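You operate a simulated robot arm through the tools that you are given. There is no shell and no other tool. Be economical: measure what you need, move in short steps, check, and stop when the job is done.

You run a simulated two-armed robot. Do the job below in one go: nothing can be reset, and whatever is moved stays where it is left.

TASK
Wedge the brown cloth roll and fit the white clip on it.
Fine: Slide all three wooden wedges up to the roll, unlifted.

The check looks at the end state, three seconds after you hand in, the way a careful person would. Anything else that was tipped, shoved, dropped, spilled or broken makes it a failure. Flat cloth is picked up by pressing the open fingertips on it (5 to 10 N) and closing them slowly along it; thin cloth reads only 2 to 8 mm in the jaws.

THE ROBOT
Two 7-joint arms with two-finger parallel grippers on one trunk, on a base that drives. Base frame: it is fixed to the floor where the robot stands at the start and does not move with it; the origin is under the middle of the robot, x ahead of it, y to its left, z up. Lengths are in mm, angles in rad, forces in N, time in s.
The left shoulder is at the start at [50, 161, 1198], the right one opposite. With the tool pointing down near the work surface each hand reaches from about 240 to 680 mm from the robot's upright axis, wherever it stands, measured 20 degrees to its own side. Places, roughly: cream cloth roll (11x98x11 cm) [1200, 500, 1000]; orange cloth roll (10x106x10 cm) [1500, 400, 1000]; pink cloth roll (5x80x5 cm) [1400, 400, 1000]. Payload 3.43 kg a hand.
The tool frame of a hand sits at the grasp point between the pads (the TCP): z along the fingers, y along the line on which they close. The tips reach 30 mm beyond it. The gripper opens to 94 mm. The fingers are 28 mm wide and 10 mm thick; the gripper's body (50 by 96 mm) begins 55 mm behind the TCP.
Orientation is that of the tool frame in the base frame, as a unit quaternion [x, y, z, w]. With the fingers straight down and closing along the base's y, the tool's x points along the base's -x, its y along +y and its z along -z.

THE INTERFACE
- The arms move only by the tool servo_tool. It takes "left_steps", "right_steps" or both (then of equal length, played together; a hand with none holds still); each is a list of rows, each a list of 7 numbers: the turn, a rotation vector about the base's x, y, z in units of 90 degrees (1.0 is 90 degrees), then the shift along the base's x, y, z in units of 300 mm (1.0 is 300 mm), then the closure, from 0 (fully open) to 1 (shut). In form: [[rx, ry, rz, dx, dy, dz, claw], ...]. A call has 1 to 12 rows; each row is the pose to reach, as a shift and turn from the pose commanded when the call began. A call with a number of a shift or a turn outside -1 to 1 is refused whole. A row lasts 0.2 s, in which the tool goes at most 50 mm and 0.15 rad; a call with a longer step from one row to the next is refused whole, and so is a gripper value outside its range. Where a pose cannot be reached the arm comes as near as it can. A force on the tool above 90 N (or 10 N above the force at the start of the call, whichever is more), or a blocked arm, ends the call early, and 0.2 s more pass. The fingers move at their own pace (about 45 mm/s each) and stop on an object; they squeeze with about 34 N. The grip force told is the motor's: it shows also when the fingers shut on nothing. Time passes only in rows, and 0.2 s behind the last, so rows that repeat a pose let the fingers close. It gives the time, the measured TCP pose, the force on the tool (base axes), the opening and the grip force at its end, in the units of the frame above (readings bear some noise), with the torque about the TCP (base axes, N m) and any sound that the robot's microphone picked up, and new pictures: "pictures" is both (left out), scene, wrist or none (wrist: the cameras of the hands that moved).
- Cameras (640 x 400 px; columns grow to the right, rows downward): "scene" is now at [131.4, 24.2, 1347.9]; the picture's right is [0.24, -0.97, 0.00], its down [-0.32, -0.08, -0.95] and it looks along [0.92, 0.23, -0.32] (base axes); focal length 257 px, centre (320, 200). "left" rides on the left gripper at [76, -14, -102] in its tool frame; the picture's right is [0.18, 0.98, 0.00], its down [-0.75, 0.14, -0.64] and it looks along [-0.63, 0.12, 0.77] (tool axes); focal length 243 px, centre (320, 200). "right" rides on the right gripper at [76, 14, -103] in its tool frame; the picture's right is [-0.18, 0.98, 0.00], its down [-0.75, -0.14, -0.64] and it looks along [-0.63, -0.12, 0.77] (tool axes); focal length 243 px, centre (320, 200). There is no depth. A picture from a camera that has moved, and an enlarged one, comes with that camera's place and axes in the base frame and with its lens.
- raise_lower(by): slides the trunk up (or, below 0, down) by that many mm; the arms and the scene camera ride with it, the base frame stays. It gives what a move gives, with no picture.
- base_move(legs): drives the robot by 1 to 6 legs, each [ahead, left, turn to the left] in mm, mm and rad, along the robot's own axes; the way and the turn of a leg run together, so that a leg with both is an arc; at most 1500 mm and 3.142 rad a leg. The arms and the cameras ride along, it lands a little off, and it stops where it bumps. It gives what a move gives, and a new picture of the scene camera.
- turn_head(pan, tilt): turns the head with the scene camera to pan (to the left, within 1.396 rad either way) and tilt (down, from -0.506 to 1.204), counted from straight ahead of the robot. It gives what a move gives, and a new picture of the scene camera.
- enlarge(camera, box): a new picture of the part [left, top, right, bottom] of that camera's present view, enlarged. No time passes.
- finish_job(): hands the job in; it is judged then, once.

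Go step by step. Nothing tells you exact positions but the pictures and the camera data: compare them with the known pose of the tool, close in by small moves and look again before you grip or let go. The budget is 120 turns and 260 pictures, counting those below and the enlarged ones. Unless the task says otherwise, let go and move clear before handing in, and close with one line.

The tools are called after "Call:" as name(argument=value, ...) on one line, values as JSON. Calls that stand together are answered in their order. servo_tool: Moves the arms, as the interface text tells. Its arguments: {"type":"object","properties":{"left_steps":{"type":"array","items":{"type":"array","items":{"type":"number"}}},"right_steps":{"type":"array","items":{"type":"array","items":{"type":"number"}}},"pictures":{"type":"string","enum":["both","scene","wrist","none"]}},"required":[]} The other tools are called the same way: raise_lower (by) slides the trunk up or down; base_move (legs) drives the base; turn_head (pan, tilt) turns the head that bears the scene camera; enlarge (camera, box) takes an enlarged picture of a part of a camera's view; finish_job () hands the job in.

At the start:

```text
time_s: 0.0
left_ee_pos: [355.3, 367.1, 1279.5]
left_orientation: [-0.001, 1.0, -0.001, 0.0]
left_wrist_force: [-0.9, -0.5, 0.1]
left_moment: [0.0, -0.02, -0.02]
left_gripper_width: 94.1
left_grasp_force: 0.0
right_ee_pos: [342.9, -45.1, 1191.2]
right_orientation: [-0.001, 1.0, 0.0, 0.0]
right_wrist_force: [-0.1, -0.3, -0.3]
right_moment: [0.0, -0.02, 0.02]
right_gripper_width: 93.9
right_grasp_force: 0.1
trunk travel left (down, up): [-225.0, 42.0]
robot x, y, heading: [2.9, 4.9, -0.002]
head pan, tilt: [0.248, 0.332]
```

scene: 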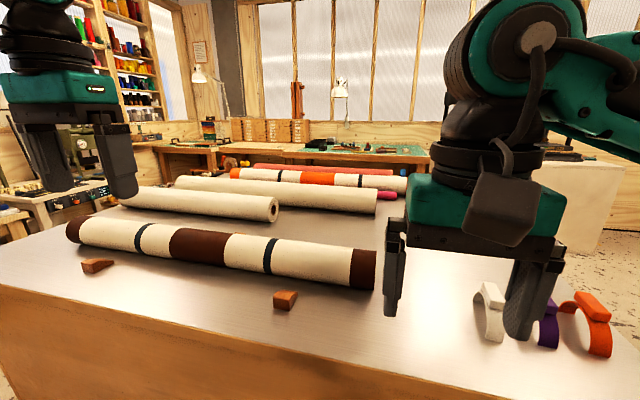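
right: 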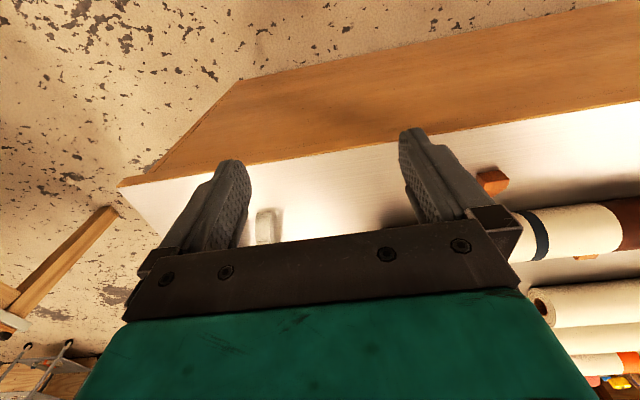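
left: 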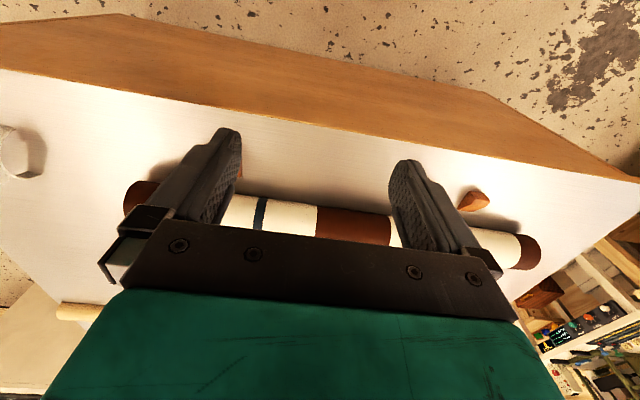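

I see the brown-banded roll lying along y at about x≈720, with two wedges in front and the clips to its right. I'll look closer at each and look for the third wedge behind it.

Call:
enlarge(camera="scene", box=[440, 260, 640, 385])

Call:
enlarge(camera="scene", box=[50, 180, 390, 330])

Call:
enlarge(camera="right", box=[440, 130, 640, 255])

```text
3.20 times, centred on (540, 322) of scene
camera zoom: at [131.4, 24.2, 1347.9], right [0.24, -0.97, 0.0], down [-0.32, -0.08, -0.95], along [0.92, 0.23, -0.32], focal length 824 px, centre (-384, -192)
```

zoom: 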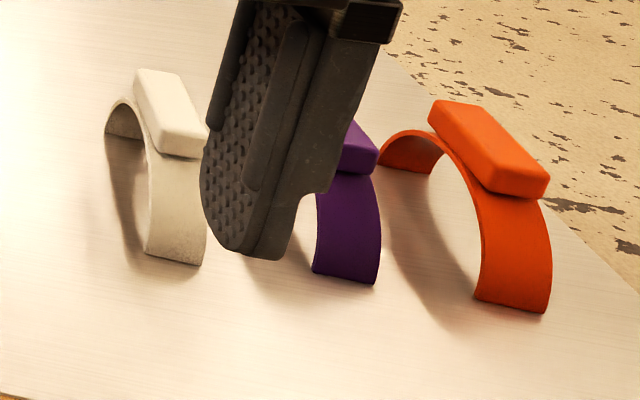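

```text
1.88 times, centred on (220, 255) of scene
camera zoom: at [131.4, 24.2, 1347.9], right [0.24, -0.97, 0.0], down [-0.32, -0.08, -0.95], along [0.92, 0.23, -0.32], focal length 484 px, centre (508, 96)
```

zoom: 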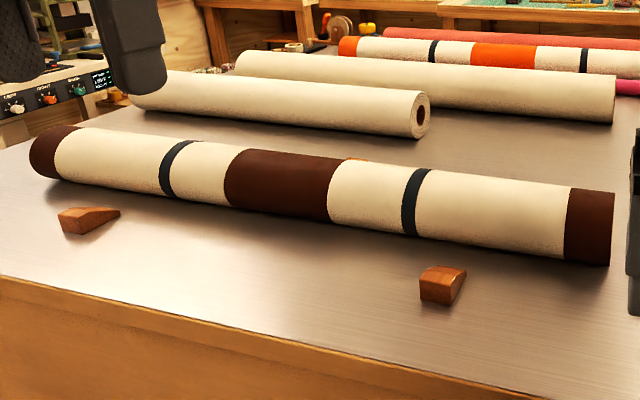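

```text
3.20 times, centred on (540, 192) of right
camera zoom: at [267.9, -31.8, 1293.3], right [0.18, 0.98, 0.0], down [0.75, -0.14, 0.64], along [0.63, -0.12, -0.77], focal length 776 px, centre (-384, 224)
```

zoom: 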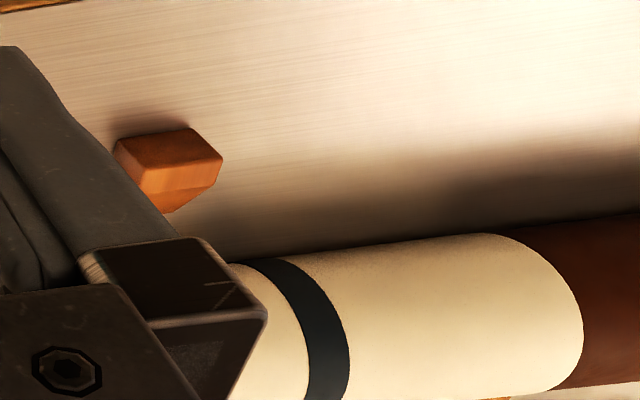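

I'll look down at the table edge and the robot's front, to know how far I can drive in.

Call:
turn_head(pan=0.0, tilt=1.0)

Call:
raise_lower(by=42)

Call:
turn_head(pan=0.4, tilt=0.5)

```text
time_s: 1.1
left_ee_pos: [356.1, 367.9, 1279.6]
left_orientation: [0.001, 1.0, 0.0, 0.0]
left_wrist_force: [-0.1, 0.7, -0.6]
left_moment: [0.0, 0.02, -0.02]
left_gripper_width: 94.0
left_grasp_force: 0.1
right_ee_pos: [345.2, -45.7, 1191.7]
right_orientation: [0.0, 1.0, 0.0, 0.001]
right_wrist_force: [-0.2, 0.0, -0.2]
right_moment: [0.01, 0.0, 0.0]
right_gripper_width: 94.1
right_grasp_force: 0.0
trunk travel left (down, up): [-225.0, 42.0]
robot x, y, heading: [0.5, -1.2, 0.002]
head pan, tilt: [0.0, 1.0]
camera scene: at [110.7, 1.4, 1291.3], right [0.0, -1.0, 0.0], down [-0.84, 0.0, -0.54], along [0.54, 0.0, -0.84], focal length 257 px, centre (320, 200)
```

scene: 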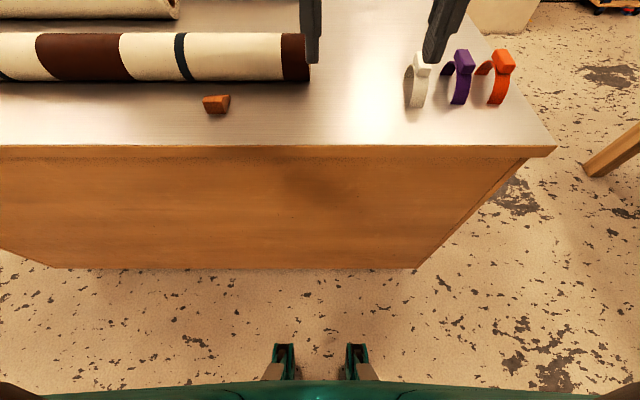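

```text
time_s: 1.9
left_ee_pos: [354.3, 367.4, 1321.6]
left_orientation: [-0.001, 1.0, 0.0, 0.0]
left_wrist_force: [-0.6, -0.4, 0.0]
left_moment: [-0.01, 0.0, -0.04]
left_gripper_width: 93.9
left_grasp_force: 0.1
right_ee_pos: [343.4, -46.1, 1233.4]
right_orientation: [0.001, 1.0, 0.0, 0.0]
right_wrist_force: [-0.2, 0.9, 0.2]
right_moment: [0.01, 0.0, -0.03]
right_gripper_width: 93.9
right_grasp_force: 0.0
trunk travel left (down, up): [-267.0, 0.0]
robot x, y, heading: [-0.6, -2.0, -0.003]
head pan, tilt: [0.0, 1.0]
```

```text
time_s: 2.8
left_ee_pos: [354.4, 367.9, 1322.2]
left_orientation: [0.0, 1.0, 0.0, 0.0]
left_wrist_force: [-1.0, -0.3, 0.2]
left_moment: [0.02, 0.0, 0.02]
left_gripper_width: 94.3
left_grasp_force: 0.0
right_ee_pos: [344.3, -45.6, 1233.8]
right_orientation: [0.0, 1.0, 0.0, 0.0]
right_wrist_force: [-0.5, -1.3, -0.4]
right_moment: [0.0, -0.01, 0.02]
right_gripper_width: 93.9
right_grasp_force: 0.0
trunk travel left (down, up): [-267.0, 0.0]
robot x, y, heading: [-0.7, -1.3, -0.0]
head pan, tilt: [0.4, 0.499]
camera scene: at [124.9, 36.7, 1374.0], right [0.39, -0.92, 0.0], down [-0.44, -0.19, -0.88], along [0.81, 0.34, -0.48], focal length 257 px, centre (320, 200)
```

scene: 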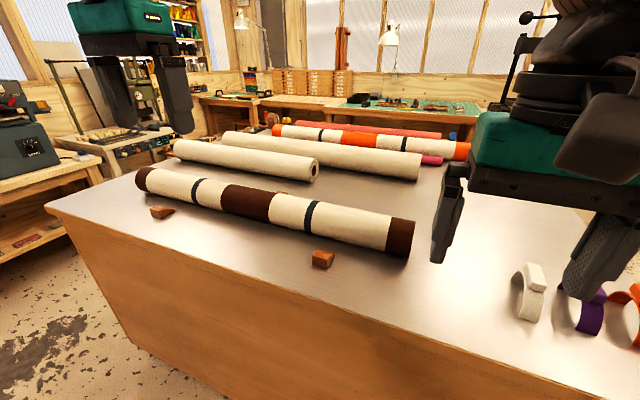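

The table edge is at about x=465, and I've room to drive in about 220 mm. I'll move ahead and left to centre on the roll.

Call:
base_move(legs=[[0, 300, 0], [210, 0, 0]])

Call:
turn_head(pan=0.0, tilt=0.8)

```text
time_s: 6.0
left_ee_pos: [513.7, 667.4, 1321.5]
left_orientation: [0.001, 1.0, 0.001, -0.001]
left_wrist_force: [-1.4, -0.8, 0.3]
left_moment: [0.01, -0.06, -0.01]
left_gripper_width: 94.1
left_grasp_force: 0.1
right_ee_pos: [502.2, 252.8, 1233.7]
right_orientation: [0.004, 1.0, 0.0, 0.0]
right_wrist_force: [0.3, -0.3, 0.0]
right_moment: [0.01, -0.05, 0.03]
right_gripper_width: 94.0
right_grasp_force: 0.1
trunk travel left (down, up): [-267.0, 0.0]
robot x, y, heading: [158.3, 298.5, -0.0]
head pan, tilt: [0.4, 0.499]
stopped in leg 2: the robot was blocked; the commanded pose is now the measured one
camera scene: at [282.2, 337.1, 1374.4], right [0.39, -0.92, 0.0], down [-0.44, -0.18, -0.88], along [0.81, 0.34, -0.48], focal length 257 px, centre (320, 200)
```

scene: 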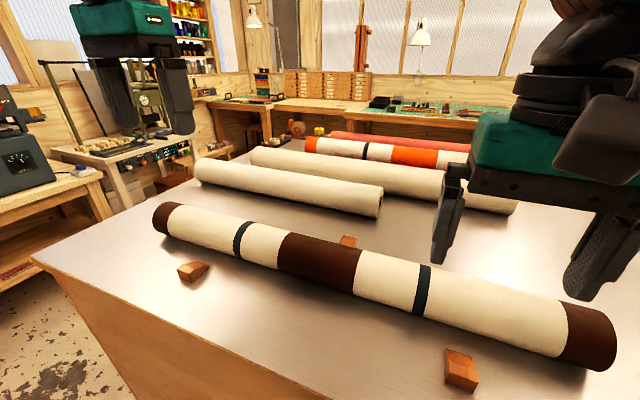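

```text
time_s: 6.9
left_ee_pos: [515.9, 668.5, 1320.3]
left_orientation: [0.002, 1.0, 0.0, -0.002]
left_wrist_force: [0.0, 0.1, -0.6]
left_moment: [0.03, 0.0, -0.01]
left_gripper_width: 94.1
left_grasp_force: 0.0
right_ee_pos: [503.1, 253.4, 1232.3]
right_orientation: [0.004, 1.0, 0.0, -0.001]
right_wrist_force: [-0.2, 0.3, -0.5]
right_moment: [0.0, 0.02, 0.0]
right_gripper_width: 94.2
right_grasp_force: 0.1
trunk travel left (down, up): [-267.0, 0.0]
robot x, y, heading: [158.0, 299.7, -0.004]
head pan, tilt: [0.0, 0.799]
camera scene: at [280.8, 301.7, 1348.2], right [0.0, -1.0, 0.0], down [-0.72, 0.0, -0.7], along [0.7, 0.0, -0.72], focal length 257 px, centre (320, 200)
```

scene: 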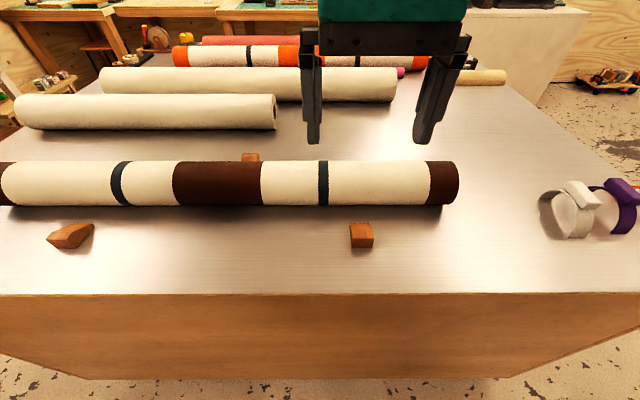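

The roll has radius ≈49 with its axis at x≈690, z≈979. I'll zoom on the wedges, after backing off the table a little.

Call:
base_move(legs=[[-10, 0, 0]])

Call:
enlarge(camera="scene", box=[300, 180, 420, 255])

Call:
enlarge(camera="scene", box=[0, 190, 120, 265])

Call:
enlarge(camera="scene", box=[190, 130, 310, 205])

Call:
enlarge(camera="scene", box=[520, 160, 640, 235])

```text
time_s: 7.6
left_ee_pos: [507.0, 666.4, 1320.5]
left_orientation: [0.001, 1.0, 0.0, -0.002]
left_wrist_force: [-0.3, -0.5, -0.3]
left_moment: [-0.02, 0.01, 0.01]
left_gripper_width: 94.0
left_grasp_force: 0.0
right_ee_pos: [494.2, 252.4, 1232.7]
right_orientation: [0.003, 1.0, -0.001, -0.001]
right_wrist_force: [-0.2, -0.6, 0.4]
right_moment: [0.0, 0.01, 0.0]
right_gripper_width: 93.7
right_grasp_force: 0.1
trunk travel left (down, up): [-267.0, 0.0]
robot x, y, heading: [152.3, 297.4, -0.006]
head pan, tilt: [0.0, 0.799]
camera scene: at [270.8, 301.7, 1348.1], right [0.0, -1.0, 0.0], down [-0.72, 0.0, -0.7], along [0.7, 0.0, -0.72], focal length 257 px, centre (320, 200)
```

scene: 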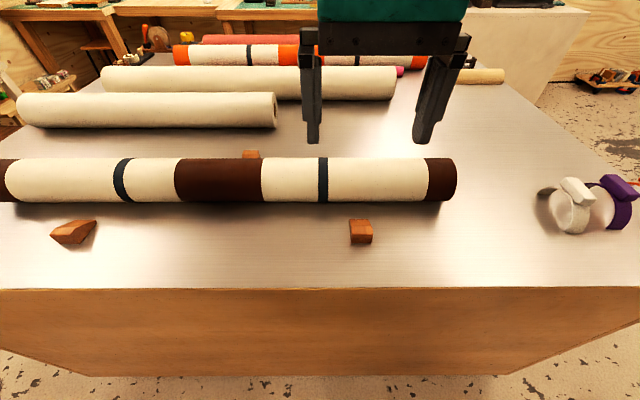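

```text
5.33 times, centred on (360, 218) of scene
camera zoom: at [270.8, 301.7, 1348.1], right [0.0, -1.0, 0.0], down [-0.72, 0.0, -0.7], along [0.7, 0.0, -0.72], focal length 1372 px, centre (107, 107)
```

zoom: 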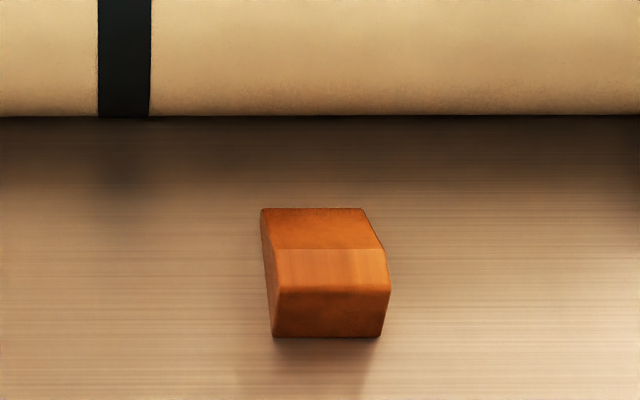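

```text
5.33 times, centred on (60, 228) of scene
camera zoom: at [270.8, 301.7, 1348.1], right [0.0, -1.0, 0.0], down [-0.72, 0.0, -0.7], along [0.7, 0.0, -0.72], focal length 1372 px, centre (1707, 53)
```

zoom: 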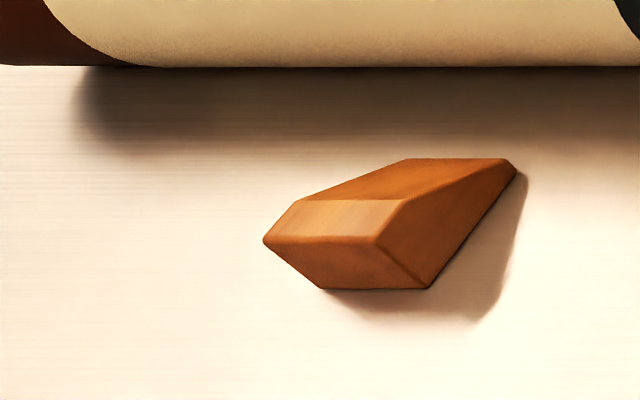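

```text
5.33 times, centred on (250, 168) of scene
camera zoom: at [270.8, 301.7, 1348.1], right [0.0, -1.0, 0.0], down [-0.72, 0.0, -0.7], along [0.7, 0.0, -0.72], focal length 1372 px, centre (693, 373)
```

zoom: 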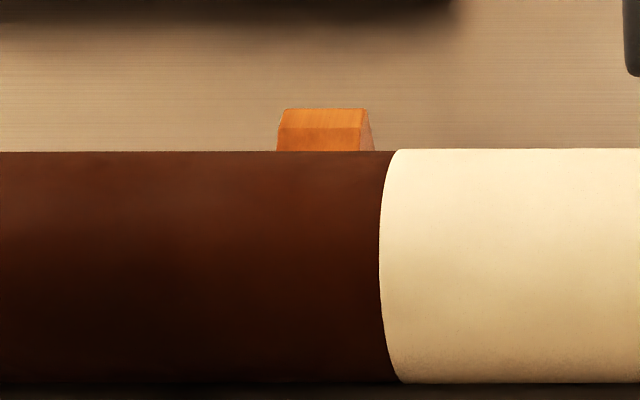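

```text
5.33 times, centred on (580, 198) of scene
camera zoom: at [270.8, 301.7, 1348.1], right [0.0, -1.0, 0.0], down [-0.72, 0.0, -0.7], along [0.7, 0.0, -0.72], focal length 1372 px, centre (-1067, 213)
```

zoom: 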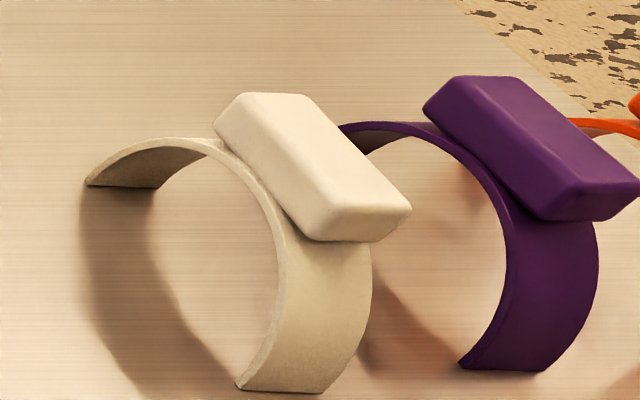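

All wedges already aim their slopes at the roll; front ones have outer faces at x≈559 (y≈788, 221), the back one at x≈831, y≈482. I'll bring both hands down behind the front wedges with the fingers nearly closed.

Call:
servo_tool(left_steps=[[0, 0, 0, 0.006, 0.058, -0.143, 0.85], [0, 0, 0, 0.011, 0.116, -0.286, 0.85], [0, 0, 0, 0.017, 0.174, -0.429, 0.85], [0, 0, 0, 0.023, 0.232, -0.571, 0.85], [0, 0, 0, 0.029, 0.29, -0.714, 0.85], [0, 0, 0, 0.034, 0.349, -0.857, 0.85], [0, 0, 0, 0.04, 0.407, -1.0, 0.85], [0, 0, 0, 0.04, 0.407, -1.0, 0.85]], right_steps=[[0, 0, 0, 0.012, -0.015, -0.111, 0.85], [0, 0, 0, 0.025, -0.03, -0.222, 0.85], [0, 0, 0, 0.037, -0.045, -0.333, 0.85], [0, 0, 0, 0.05, -0.06, -0.444, 0.85], [0, 0, 0, 0.062, -0.075, -0.555, 0.85], [0, 0, 0, 0.075, -0.09, -0.666, 0.85], [0, 0, 0, 0.087, -0.105, -0.777, 0.85], [0, 0, 0, 0.087, -0.105, -0.777, 0.85]])

```text
time_s: 9.4
left_ee_pos: [519.9, 790.1, 1020.7]
left_orientation: [0.001, 1.0, 0.0, -0.002]
left_wrist_force: [0.0, 0.4, -0.4]
left_moment: [0.04, 0.01, -0.01]
left_gripper_width: 14.0
left_grasp_force: 0.1
right_ee_pos: [520.6, 220.6, 999.7]
right_orientation: [0.003, 1.0, 0.0, -0.001]
right_wrist_force: [-1.0, -0.4, -0.5]
right_moment: [0.0, 0.0, -0.01]
right_gripper_width: 14.2
right_grasp_force: 0.1
trunk travel left (down, up): [-267.0, 0.0]
robot x, y, heading: [152.0, 299.5, -0.001]
head pan, tilt: [0.0, 0.799]
camera scene: at [270.9, 301.5, 1348.2], right [0.0, -1.0, 0.0], down [-0.72, 0.0, -0.7], along [0.7, 0.0, -0.72], focal length 257 px, centre (320, 200)
camera right: at [444.5, 235.3, 1101.5], right [0.19, 0.98, 0.0], down [0.75, -0.15, 0.64], along [0.63, -0.12, -0.77], focal length 243 px, centre (320, 200)
camera left: at [442.6, 775.8, 1123.6], right [-0.18, 0.98, 0.0], down [0.76, 0.14, 0.64], along [0.63, 0.12, -0.77], focal length 243 px, centre (320, 200)
```

scene: 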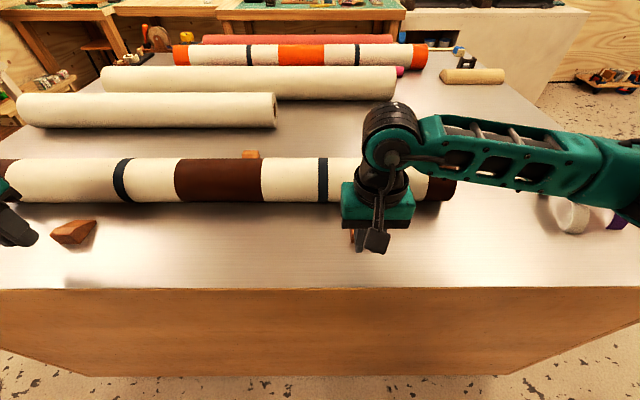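
right: 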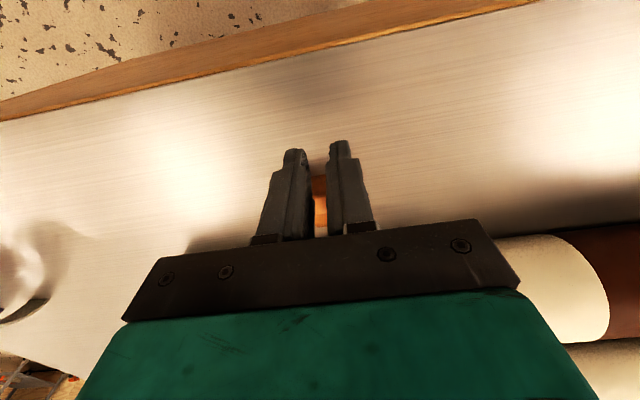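
left: 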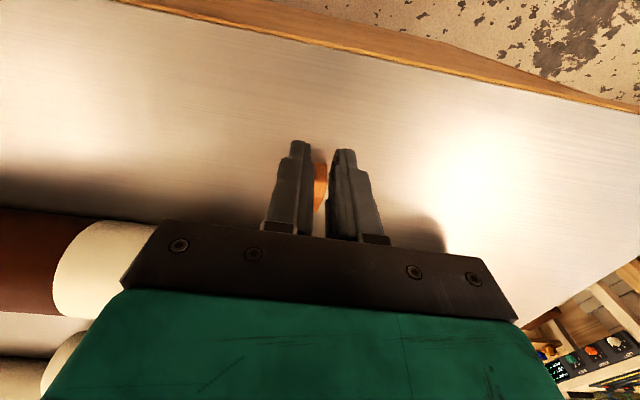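

Both hands are behind their wedges. Lower to table height and advance gently until just past contact.

Call:
servo_tool(left_steps=[[0, 0, 0, 0, -0.005, -0.08, 0.85], [0, 0, 0, 0, -0.007, -0.165, 0.85], [0, 0, 0, 0.04, -0.007, -0.165, 0.85], [0, 0, 0, 0.07, -0.007, -0.165, 0.85], [0, 0, 0, 0.09, -0.007, -0.165, 0.85], [0, 0, 0, 0.11, -0.007, -0.165, 0.85], [0, 0, 0, 0.13, -0.007, -0.165, 0.85], [0, 0, 0, 0.15, -0.007, -0.165, 0.85], [0, 0, 0, 0.17, -0.007, -0.165, 0.85], [0, 0, 0, 0.18, -0.007, -0.165, 0.85]], right_steps=[[0, 0, 0, 0, 0, -0.05, 0.85], [0, 0, 0, 0, 0, -0.095, 0.85], [0, 0, 0, 0.04, 0, -0.095, 0.85], [0, 0, 0, 0.07, 0, -0.095, 0.85], [0, 0, 0, 0.09, 0, -0.095, 0.85], [0, 0, 0, 0.11, 0, -0.095, 0.85], [0, 0, 0, 0.13, 0, -0.095, 0.85], [0, 0, 0, 0.15, 0, -0.095, 0.85], [0, 0, 0, 0.17, 0, -0.095, 0.85], [0, 0, 0, 0.18, 0, -0.095, 0.85]])

```text
time_s: 11.6
left_ee_pos: [572.2, 787.8, 969.9]
left_orientation: [0.001, 1.0, 0.0, -0.002]
left_wrist_force: [0.8, -0.5, 0.5]
left_moment: [-0.01, -0.02, 0.0]
left_gripper_width: 14.2
left_grasp_force: 0.1
right_ee_pos: [574.2, 222.7, 970.5]
right_orientation: [0.003, 1.0, 0.001, -0.001]
right_wrist_force: [-0.5, -1.2, 1.0]
right_moment: [-0.03, -0.01, 0.03]
right_gripper_width: 14.0
right_grasp_force: 0.1
trunk travel left (down, up): [-267.0, 0.0]
robot x, y, heading: [148.5, 301.1, -0.003]
head pan, tilt: [0.0, 0.799]
camera scene: at [271.2, 301.7, 1348.1], right [0.0, -1.0, 0.0], down [-0.72, 0.0, -0.7], along [0.7, 0.0, -0.72], focal length 257 px, centre (320, 200)
camera right: at [498.6, 236.5, 1072.6], right [0.19, 0.98, 0.0], down [0.75, -0.15, 0.64], along [0.63, -0.12, -0.77], focal length 243 px, centre (320, 200)
camera left: at [494.4, 774.6, 1073.2], right [-0.18, 0.98, 0.0], down [0.76, 0.14, 0.64], along [0.63, 0.12, -0.77], focal length 243 px, centre (320, 200)
```

scene: 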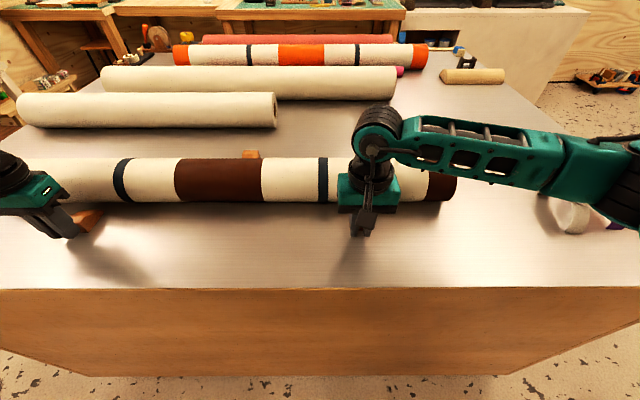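
right: 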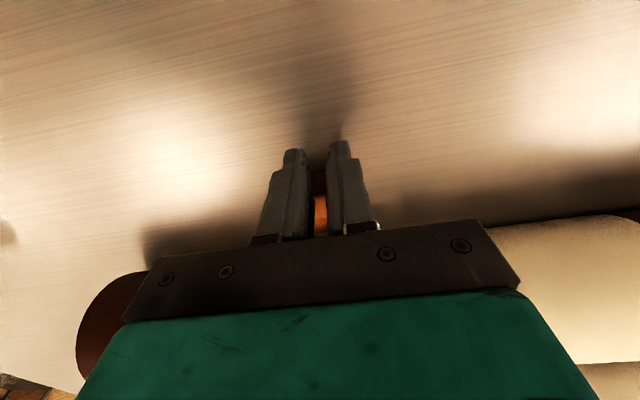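
left: 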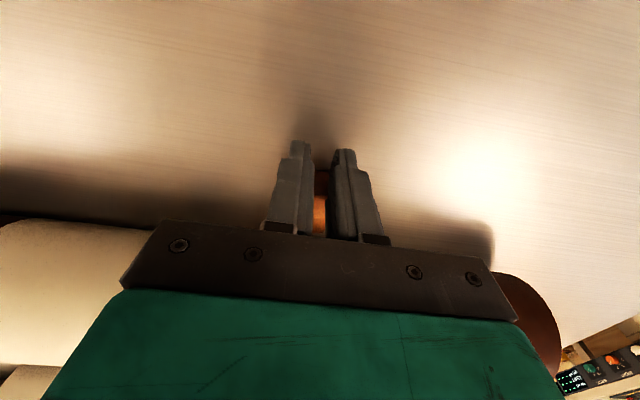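

Call:
enlarge(camera="scene", box=[0, 160, 144, 250])

Call:
enlarge(camera="right", box=[240, 130, 400, 230])

```text
4.44 times, centred on (72, 205) of scene
camera zoom: at [271.2, 301.7, 1348.1], right [0.0, -1.0, 0.0], down [-0.72, 0.0, -0.7], along [0.7, 0.0, -0.72], focal length 1144 px, centre (1422, 178)
```

zoom: 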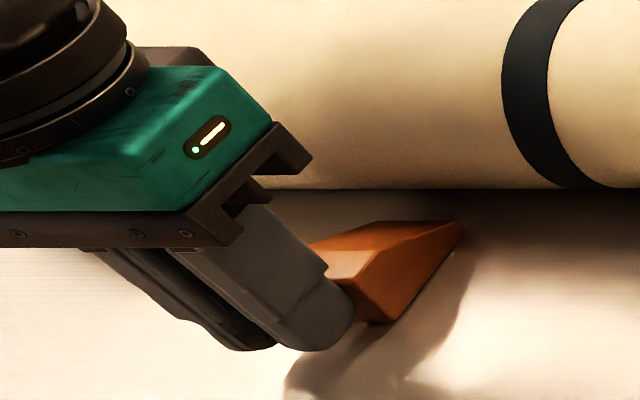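

```text
4.00 times, centred on (320, 180) of right
camera zoom: at [498.6, 236.5, 1072.6], right [0.19, 0.98, 0.0], down [0.75, -0.15, 0.64], along [0.63, -0.12, -0.77], focal length 970 px, centre (320, 280)
```

zoom: 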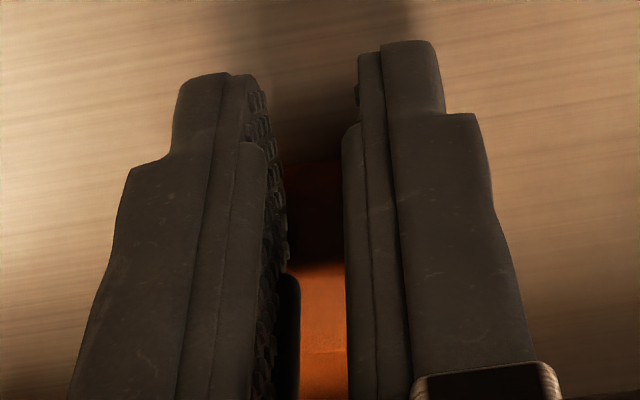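

Pushing works. Advance a further ~17 mm slowly and look at the gap.

Call:
servo_tool(left_steps=[[0, 0, 0, 0.015, 0, 0, 0.85], [0, 0, 0, 0.03, 0, 0, 0.85], [0, 0, 0, 0.045, 0, 0, 0.85], [0, 0, 0, 0.058, 0, 0, 0.85]], right_steps=[[0, 0, 0, 0.015, -0.003, 0, 0.85], [0, 0, 0, 0.03, -0.003, 0, 0.85], [0, 0, 0, 0.045, -0.003, 0, 0.85], [0, 0, 0, 0.058, -0.003, 0, 0.85]], pictures="none")

Call:
enlarge(camera="scene", box=[40, 180, 136, 240])

Call:
enlarge(camera="scene", box=[310, 170, 406, 230])

```text
time_s: 12.6
left_ee_pos: [589.3, 787.6, 969.4]
left_orientation: [0.002, 1.0, 0.0, -0.001]
left_wrist_force: [0.5, -0.5, -0.4]
left_moment: [0.02, -0.01, 0.04]
left_gripper_width: 14.0
left_grasp_force: 0.1
right_ee_pos: [590.4, 219.8, 972.2]
right_orientation: [0.003, 1.0, 0.0, -0.002]
right_wrist_force: [-0.1, -0.1, -0.6]
right_moment: [0.0, 0.01, 0.0]
right_gripper_width: 14.1
right_grasp_force: 0.0
trunk travel left (down, up): [-267.0, 0.0]
robot x, y, heading: [152.4, 301.5, 0.0]
head pan, tilt: [0.0, 0.799]
```

```text
6.67 times, centred on (88, 210) of scene
camera zoom: at [271.2, 301.7, 1348.1], right [0.0, -1.0, 0.0], down [-0.72, 0.0, -0.7], along [0.7, 0.0, -0.72], focal length 1716 px, centre (1867, 133)
```

zoom: 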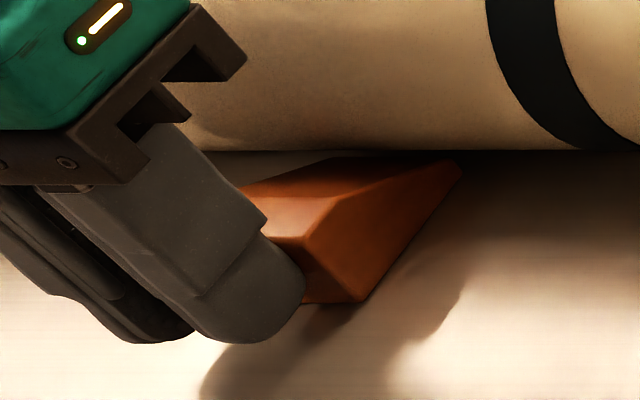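

```text
6.67 times, centred on (358, 200) of scene
camera zoom: at [271.2, 301.7, 1348.1], right [0.0, -1.0, 0.0], down [-0.72, 0.0, -0.7], along [0.7, 0.0, -0.72], focal length 1716 px, centre (67, 200)
```

zoom: 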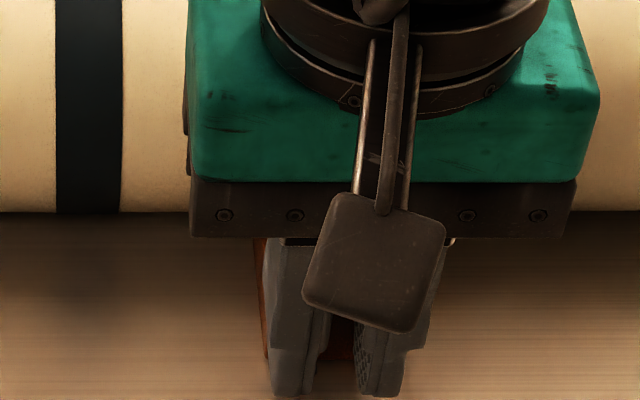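

Call:
servo_tool(left_steps=[[0, 0, 0, 0.008, 0, 0, 0.85], [0, 0, 0, 0.016, 0, 0, 0.85], [0, 0, 0, 0.016, 0, 0, 0.85]], right_steps=[[0, 0, 0, 0.008, 0.0, 0, 0.85], [0, 0, 0, 0.016, 0, 0, 0.85], [0, 0, 0, 0.016, 0, 0, 0.85]], pictures="none")

Call:
enlarge(camera="scene", box=[72, 195, 120, 225])

Call:
enlarge(camera="right", box=[60, 200, 220, 300])

```text
time_s: 13.4
left_ee_pos: [594.2, 786.9, 970.4]
left_orientation: [0.0, 1.0, 0.0, -0.002]
left_wrist_force: [-0.4, 0.4, -0.4]
left_moment: [0.0, 0.03, -0.04]
left_gripper_width: 14.3
left_grasp_force: 0.0
right_ee_pos: [594.7, 221.1, 971.1]
right_orientation: [0.004, 1.0, 0.0, -0.002]
right_wrist_force: [-1.9, -0.3, 0.6]
right_moment: [-0.05, 0.04, -0.04]
right_gripper_width: 14.0
right_grasp_force: 0.0
trunk travel left (down, up): [-267.0, 0.0]
robot x, y, heading: [151.3, 299.4, -0.002]
head pan, tilt: [0.0, 0.799]
```

```text
13.33 times, centred on (96, 210) of scene
camera zoom: at [270.8, 301.6, 1348.2], right [0.0, -1.0, 0.0], down [-0.72, 0.0, -0.7], along [0.7, 0.0, -0.72], focal length 3431 px, centre (3307, 67)
```

zoom: 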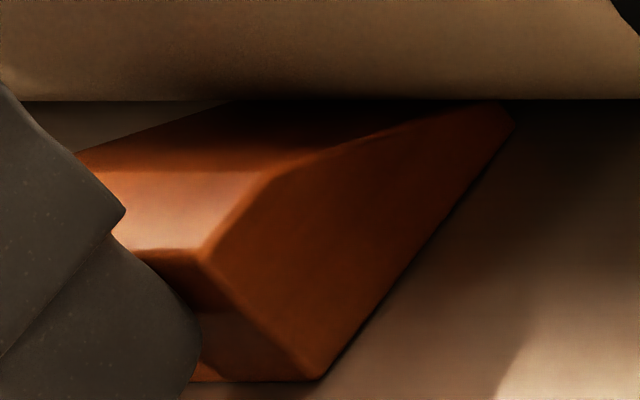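

```text
4.00 times, centred on (140, 250) of right
camera zoom: at [519.5, 235.2, 1073.4], right [0.19, 0.98, 0.0], down [0.75, -0.15, 0.64], along [0.63, -0.12, -0.77], focal length 970 px, centre (1040, 0)
```

zoom: 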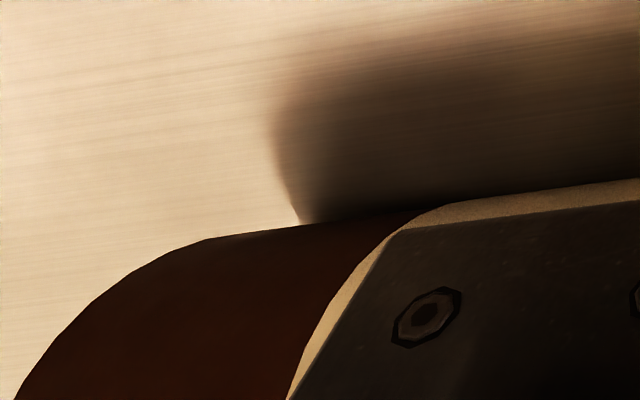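

Wedges are within a few mm. Advance ~3 mm and check whether the roll edge (row ~100 in the zoom) shifts.

Call:
servo_tool(left_steps=[[0, 0, 0, 0.005, 0, 0, 0.85], [0, 0, 0, 0.01, 0, 0, 0.85], [0, 0, 0, 0.01, 0, 0, 0.85]], right_steps=[[0, 0, 0, 0.005, 0.0, 0, 0.85], [0, 0, 0, 0.01, 0, 0, 0.85], [0, 0, 0, 0.01, 0, 0, 0.85]], pictures="none")

Call:
enlarge(camera="scene", box=[72, 195, 120, 225])

Call:
servo_tool(left_steps=[[0, 0, 0, 0.005, 0, 0, 0.85], [0, 0, 0, 0.01, 0, 0, 0.85], [0, 0, 0, 0.01, 0, 0, 0.85]], pictures="none")

Call:
enlarge(camera="scene", box=[72, 195, 120, 225])

```text
time_s: 14.2
left_ee_pos: [597.2, 787.0, 971.1]
left_orientation: [0.002, 1.0, 0.0, -0.001]
left_wrist_force: [-0.5, 0.1, 0.3]
left_moment: [-0.01, -0.01, -0.02]
left_gripper_width: 14.2
left_grasp_force: 0.1
right_ee_pos: [597.3, 220.2, 971.0]
right_orientation: [0.003, 1.0, 0.0, -0.001]
right_wrist_force: [-7.3, -0.9, 1.7]
right_moment: [-0.03, 0.12, -0.03]
right_gripper_width: 14.4
right_grasp_force: 0.0
trunk travel left (down, up): [-267.0, 0.0]
robot x, y, heading: [150.2, 301.3, -0.005]
head pan, tilt: [0.0, 0.799]
```

```text
13.33 times, centred on (96, 210) of scene
camera zoom: at [270.1, 301.6, 1348.2], right [0.0, -1.0, 0.0], down [-0.72, 0.0, -0.7], along [0.7, 0.0, -0.72], focal length 3431 px, centre (3307, 67)
```

zoom: 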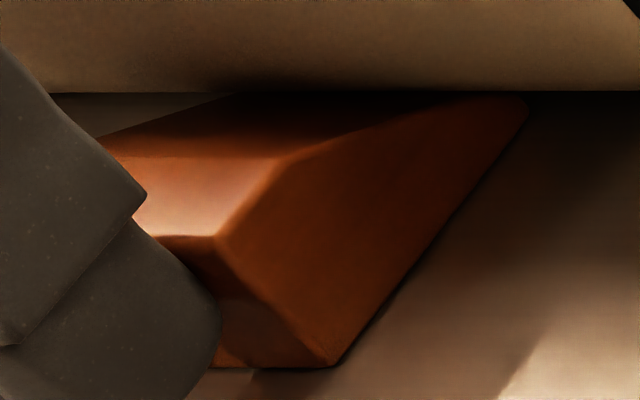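

```text
time_s: 15.0
left_ee_pos: [599.9, 787.6, 970.1]
left_orientation: [0.002, 1.0, -0.001, -0.001]
left_wrist_force: [-7.7, 0.6, 2.0]
left_moment: [0.02, 0.16, 0.01]
left_gripper_width: 13.9
left_grasp_force: 0.1
right_ee_pos: [598.2, 219.4, 971.4]
right_orientation: [0.003, 1.0, 0.0, 0.0]
right_wrist_force: [-0.4, 0.4, 0.5]
right_moment: [-0.05, 0.05, 0.0]
right_gripper_width: 14.0
right_grasp_force: 0.1
trunk travel left (down, up): [-267.0, 0.0]
robot x, y, heading: [152.2, 300.7, -0.004]
head pan, tilt: [0.0, 0.799]
```

```text
13.33 times, centred on (96, 210) of scene
camera zoom: at [270.0, 301.5, 1348.3], right [0.0, -1.0, 0.0], down [-0.72, 0.0, -0.7], along [0.7, 0.0, -0.72], focal length 3431 px, centre (3307, 67)
```

zoom: 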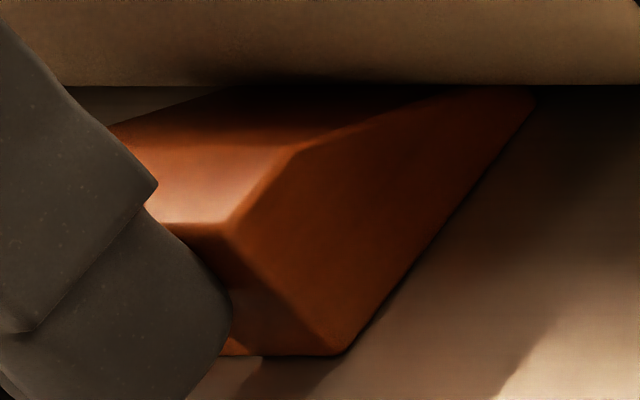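

Contact was felt on both front wedges (≈7 N). Now I'll back the hands off and lift them clear, then prepare the left hand for the back wedge.

Call:
servo_tool(left_steps=[[0, 0, 0, -0.05, 0, 0, 0.85], [0, 0, 0, -0.13, 0, 0, 0.85], [0, 0, 0, -0.13, 0, 0.15, 0.85], [0, 0, 0, -0.13, -0.05, 0.3, 0.85], [0, 0, 0, -0.13, -0.15, 0.42, 0.85], [0, 0, 0, -0.13, -0.28, 0.5, 0.85], [0, 0, 0, -0.1, -0.43, 0.55, 0.85], [0, 0, 0, -0.05, -0.58, 0.57, 0.85], [0, 0, 0, 0.05, -0.7, 0.57, 0.85], [0, 0, 0, 0.15, -0.8, 0.57, 0.85], [0, 0, 0, 0.28, -0.87, 0.57, 0.85], [0, 0, 0, 0.4, -0.95, 0.57, 0.85]], right_steps=[[0, 0, 0, -0.05, 0, 0, 0.85], [0, 0, 0, -0.13, 0, 0, 0.85], [0, 0, 0, -0.13, 0, 0.15, 0.85], [0, 0, 0, -0.13, -0.05, 0.3, 0.85], [0, 0, 0, -0.13, -0.15, 0.42, 0.85], [0, 0, 0, -0.13, -0.28, 0.5, 0.85], [0, 0, 0, -0.13, -0.42, 0.55, 0.85], [0, 0, 0, -0.13, -0.55, 0.55, 0.85], [0, 0, 0, -0.13, -0.68, 0.55, 0.85], [0, 0, 0, -0.13, -0.8, 0.55, 0.85], [0, 0, 0, -0.13, -0.87, 0.55, 0.85], [0, 0, 0, -0.13, -0.87, 0.55, 0.85]])

```text
time_s: 17.6
left_ee_pos: [694.1, 517.9, 1143.3]
left_orientation: [0.002, 1.0, 0.0, -0.001]
left_wrist_force: [-0.3, 0.2, -0.6]
left_moment: [0.03, -0.02, -0.04]
left_gripper_width: 14.2
left_grasp_force: 0.0
left hand out of reach, approached as far as the arm can: row 12
right_ee_pos: [560.2, -40.0, 1137.8]
right_orientation: [0.004, 1.0, 0.001, 0.0]
right_wrist_force: [-0.7, 0.4, 0.8]
right_moment: [0.02, -0.01, 0.02]
right_gripper_width: 14.2
right_grasp_force: 0.1
trunk travel left (down, up): [-267.0, 0.0]
robot x, y, heading: [147.6, 302.0, -0.002]
head pan, tilt: [0.0, 0.799]
camera scene: at [270.0, 301.7, 1348.3], right [0.0, -1.0, 0.0], down [-0.72, 0.0, -0.7], along [0.7, 0.0, -0.72], focal length 257 px, centre (320, 200)
camera right: at [483.9, -24.8, 1239.5], right [0.19, 0.98, 0.0], down [0.75, -0.15, 0.64], along [0.63, -0.12, -0.77], focal length 243 px, centre (320, 200)
camera left: at [616.3, 505.3, 1246.1], right [-0.18, 0.98, 0.0], down [0.76, 0.14, 0.64], along [0.63, 0.12, -0.77], focal length 243 px, centre (320, 200)
```

scene: 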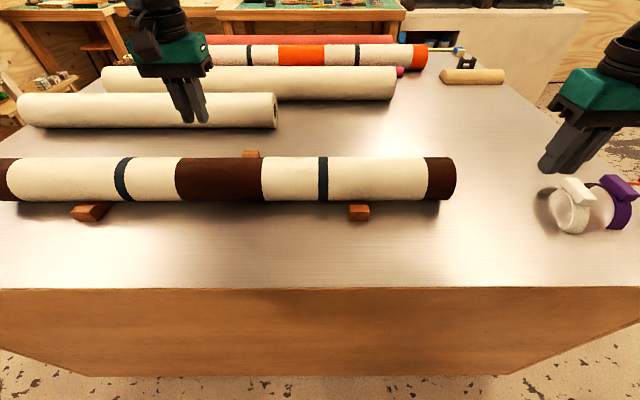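
right: 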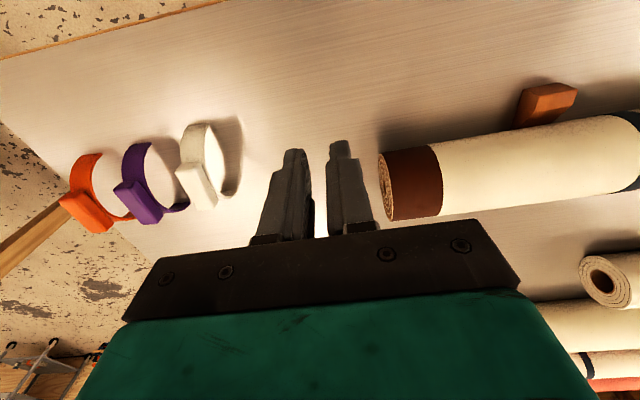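
left: 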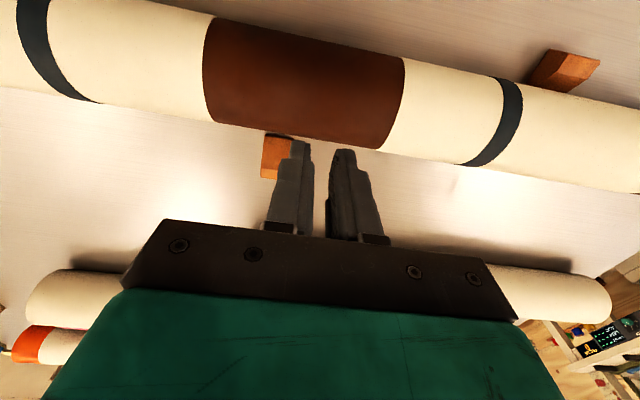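

The left arm's reach falls short of the back wedge. I'll turn the base to the right so the left shoulder comes forward, then look again.

Call:
base_move(legs=[[-30, 0, 0], [0, 0, -0.7], [-58, 69, 0], [21, 18, 0]])

Call:
turn_head(pan=0.7, tilt=0.7)

```text
time_s: 21.4
left_ee_pos: [706.7, 212.1, 1141.2]
left_orientation: [0.341, 0.94, -0.001, -0.002]
left_wrist_force: [0.6, 0.6, -0.3]
left_moment: [-0.06, 0.03, 0.02]
left_gripper_width: 13.9
left_grasp_force: 0.1
right_ee_pos: [247.8, -130.5, 1136.9]
right_orientation: [0.342, 0.94, -0.001, -0.002]
right_wrist_force: [-0.2, 0.1, -0.4]
right_moment: [-0.02, 0.04, 0.02]
right_gripper_width: 14.0
right_grasp_force: 0.1
trunk travel left (down, up): [-267.0, 0.0]
robot x, y, heading: [146.6, 394.3, -0.697]
head pan, tilt: [0.0, 0.799]
camera scene: at [241.9, 316.6, 1348.0], right [-0.64, -0.77, 0.0], down [-0.55, 0.46, -0.7], along [0.53, -0.45, -0.72], focal length 257 px, centre (320, 200)
```

scene: 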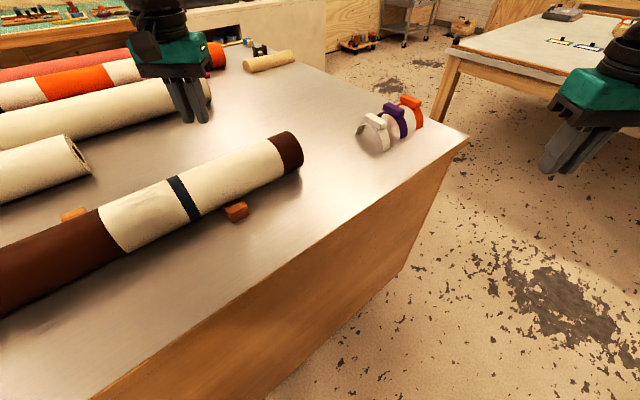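

```text
time_s: 22.5
left_ee_pos: [705.7, 211.1, 1142.4]
left_orientation: [0.341, 0.94, 0.0, -0.001]
left_wrist_force: [0.1, 0.3, 0.3]
left_moment: [-0.02, 0.0, 0.03]
left_gripper_width: 14.2
left_grasp_force: 0.1
right_ee_pos: [245.4, -132.7, 1137.4]
right_orientation: [0.343, 0.939, 0.0, -0.001]
right_wrist_force: [-0.5, -0.5, 0.4]
right_moment: [0.02, 0.0, -0.01]
right_gripper_width: 14.4
right_grasp_force: 0.1
trunk travel left (down, up): [-267.0, 0.0]
robot x, y, heading: [144.7, 396.5, -0.7]
head pan, tilt: [0.7, 0.7]
camera scene: at [263.8, 368.3, 1356.4], right [0.0, -1.0, 0.0], down [-0.64, 0.0, -0.76], along [0.76, 0.0, -0.64], focal length 257 px, centre (320, 200)
```

scene: 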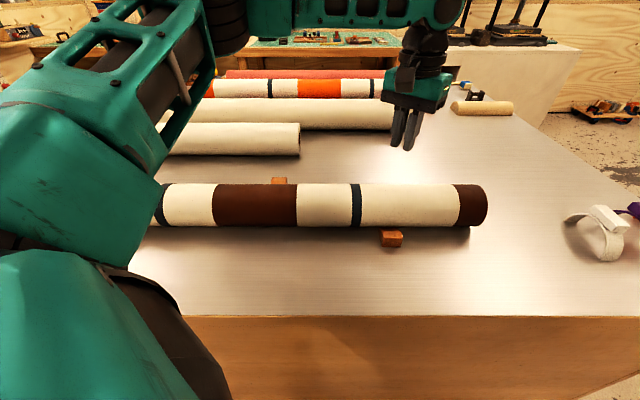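

Base not blocked; the left shoulder is now ~140 mm further forward. Swing the left hand over the roll toward the back wedge, yawing it square.

Call:
servo_tool(left_steps=[[0, 0, 0.06, 0.035, 0.113, -0.0, 0.85], [0, 0, 0.12, 0.07, 0.226, 0, 0.85], [0, 0, 0.18, 0.105, 0.339, 0, 0.85], [0, 0, 0.24, 0.14, 0.452, 0, 0.85], [0, 0, 0.3, 0.175, 0.565, -0.03, 0.85], [0, 0, 0.36, 0.21, 0.678, -0.06, 0.85], [0, 0, 0.42, 0.245, 0.79, -0.1, 0.85], [0, 0, 0.4456, 0.28, 0.903, -0.14, 0.85], [0, 0, 0.4456, 0.28, 0.903, -0.14, 0.85]])

```text
time_s: 24.5
left_ee_pos: [789.3, 482.7, 1102.2]
left_orientation: [-0.003, 1.0, 0.001, -0.001]
left_wrist_force: [-0.2, 0.4, -0.1]
left_moment: [-0.02, 0.0, 0.0]
left_gripper_width: 14.4
left_grasp_force: 0.1
right_ee_pos: [245.7, -132.1, 1136.4]
right_orientation: [0.343, 0.939, 0.0, -0.001]
right_wrist_force: [0.1, -0.3, 0.6]
right_moment: [0.03, 0.0, 0.0]
right_gripper_width: 14.0
right_grasp_force: 0.0
trunk travel left (down, up): [-267.0, 0.0]
robot x, y, heading: [148.0, 391.3, -0.698]
head pan, tilt: [0.7, 0.7]
camera scene: at [263.7, 368.0, 1356.4], right [0.0, -1.0, 0.0], down [-0.64, 0.0, -0.77], along [0.77, 0.0, -0.64], focal length 257 px, centre (320, 200)
camera left: at [712.2, 468.2, 1203.9], right [-0.19, 0.98, 0.0], down [0.75, 0.14, 0.64], along [0.63, 0.12, -0.77], focal length 243 px, centre (320, 200)
```

scene: 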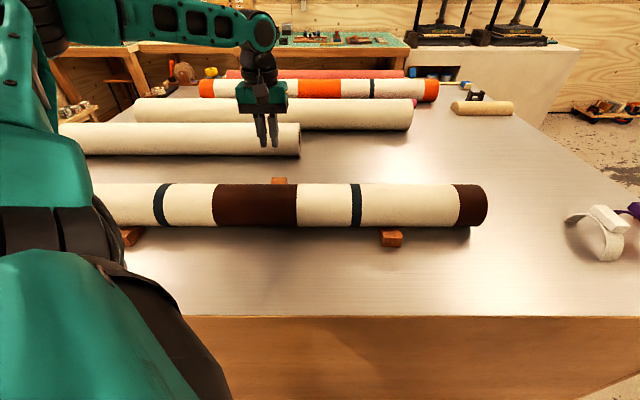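
left: 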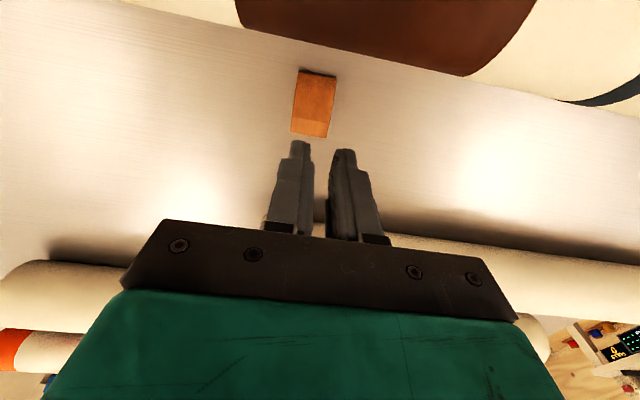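

The back wedge spans x≈770–827, y≈479. Move beyond it and descend.

Call:
servo_tool(left_steps=[[0, 0, 0, 0.08, -0.006, -0.05, 0.85], [0, 0, 0, 0.16, -0.012, -0.1, 0.85], [0, 0, 0, 0.235, -0.012, -0.15, 0.85], [0, 0, 0, 0.235, -0.012, -0.2, 0.85], [0, 0, 0, 0.235, -0.012, -0.25, 0.85]])

```text
time_s: 25.7
left_ee_pos: [860.6, 479.4, 1025.6]
left_orientation: [-0.002, 1.0, -0.001, -0.001]
left_wrist_force: [0.2, -0.9, 1.0]
left_moment: [-0.01, -0.02, -0.04]
left_gripper_width: 14.2
left_grasp_force: 0.0
right_ee_pos: [246.1, -131.2, 1136.1]
right_orientation: [0.343, 0.939, 0.0, 0.0]
right_wrist_force: [0.1, 0.9, 0.3]
right_moment: [-0.04, 0.03, 0.03]
right_gripper_width: 14.0
right_grasp_force: 0.0
trunk travel left (down, up): [-267.0, 0.0]
robot x, y, heading: [146.1, 390.9, -0.695]
head pan, tilt: [0.7, 0.7]
camera scene: at [264.2, 368.4, 1356.3], right [0.0, -1.0, 0.0], down [-0.64, 0.0, -0.76], along [0.76, 0.0, -0.64], focal length 257 px, centre (320, 200)
camera left: at [782.8, 465.6, 1128.5], right [-0.19, 0.98, 0.0], down [0.75, 0.14, 0.64], along [0.63, 0.12, -0.77], focal length 243 px, centre (320, 200)
```

scene: 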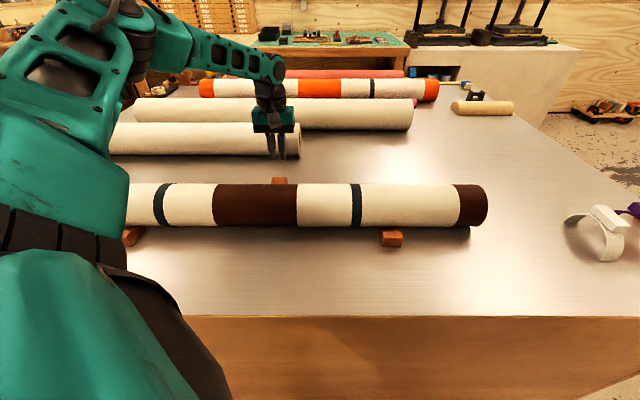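
left: 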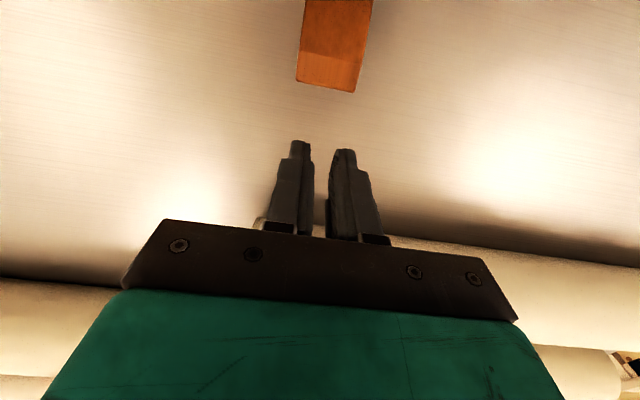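

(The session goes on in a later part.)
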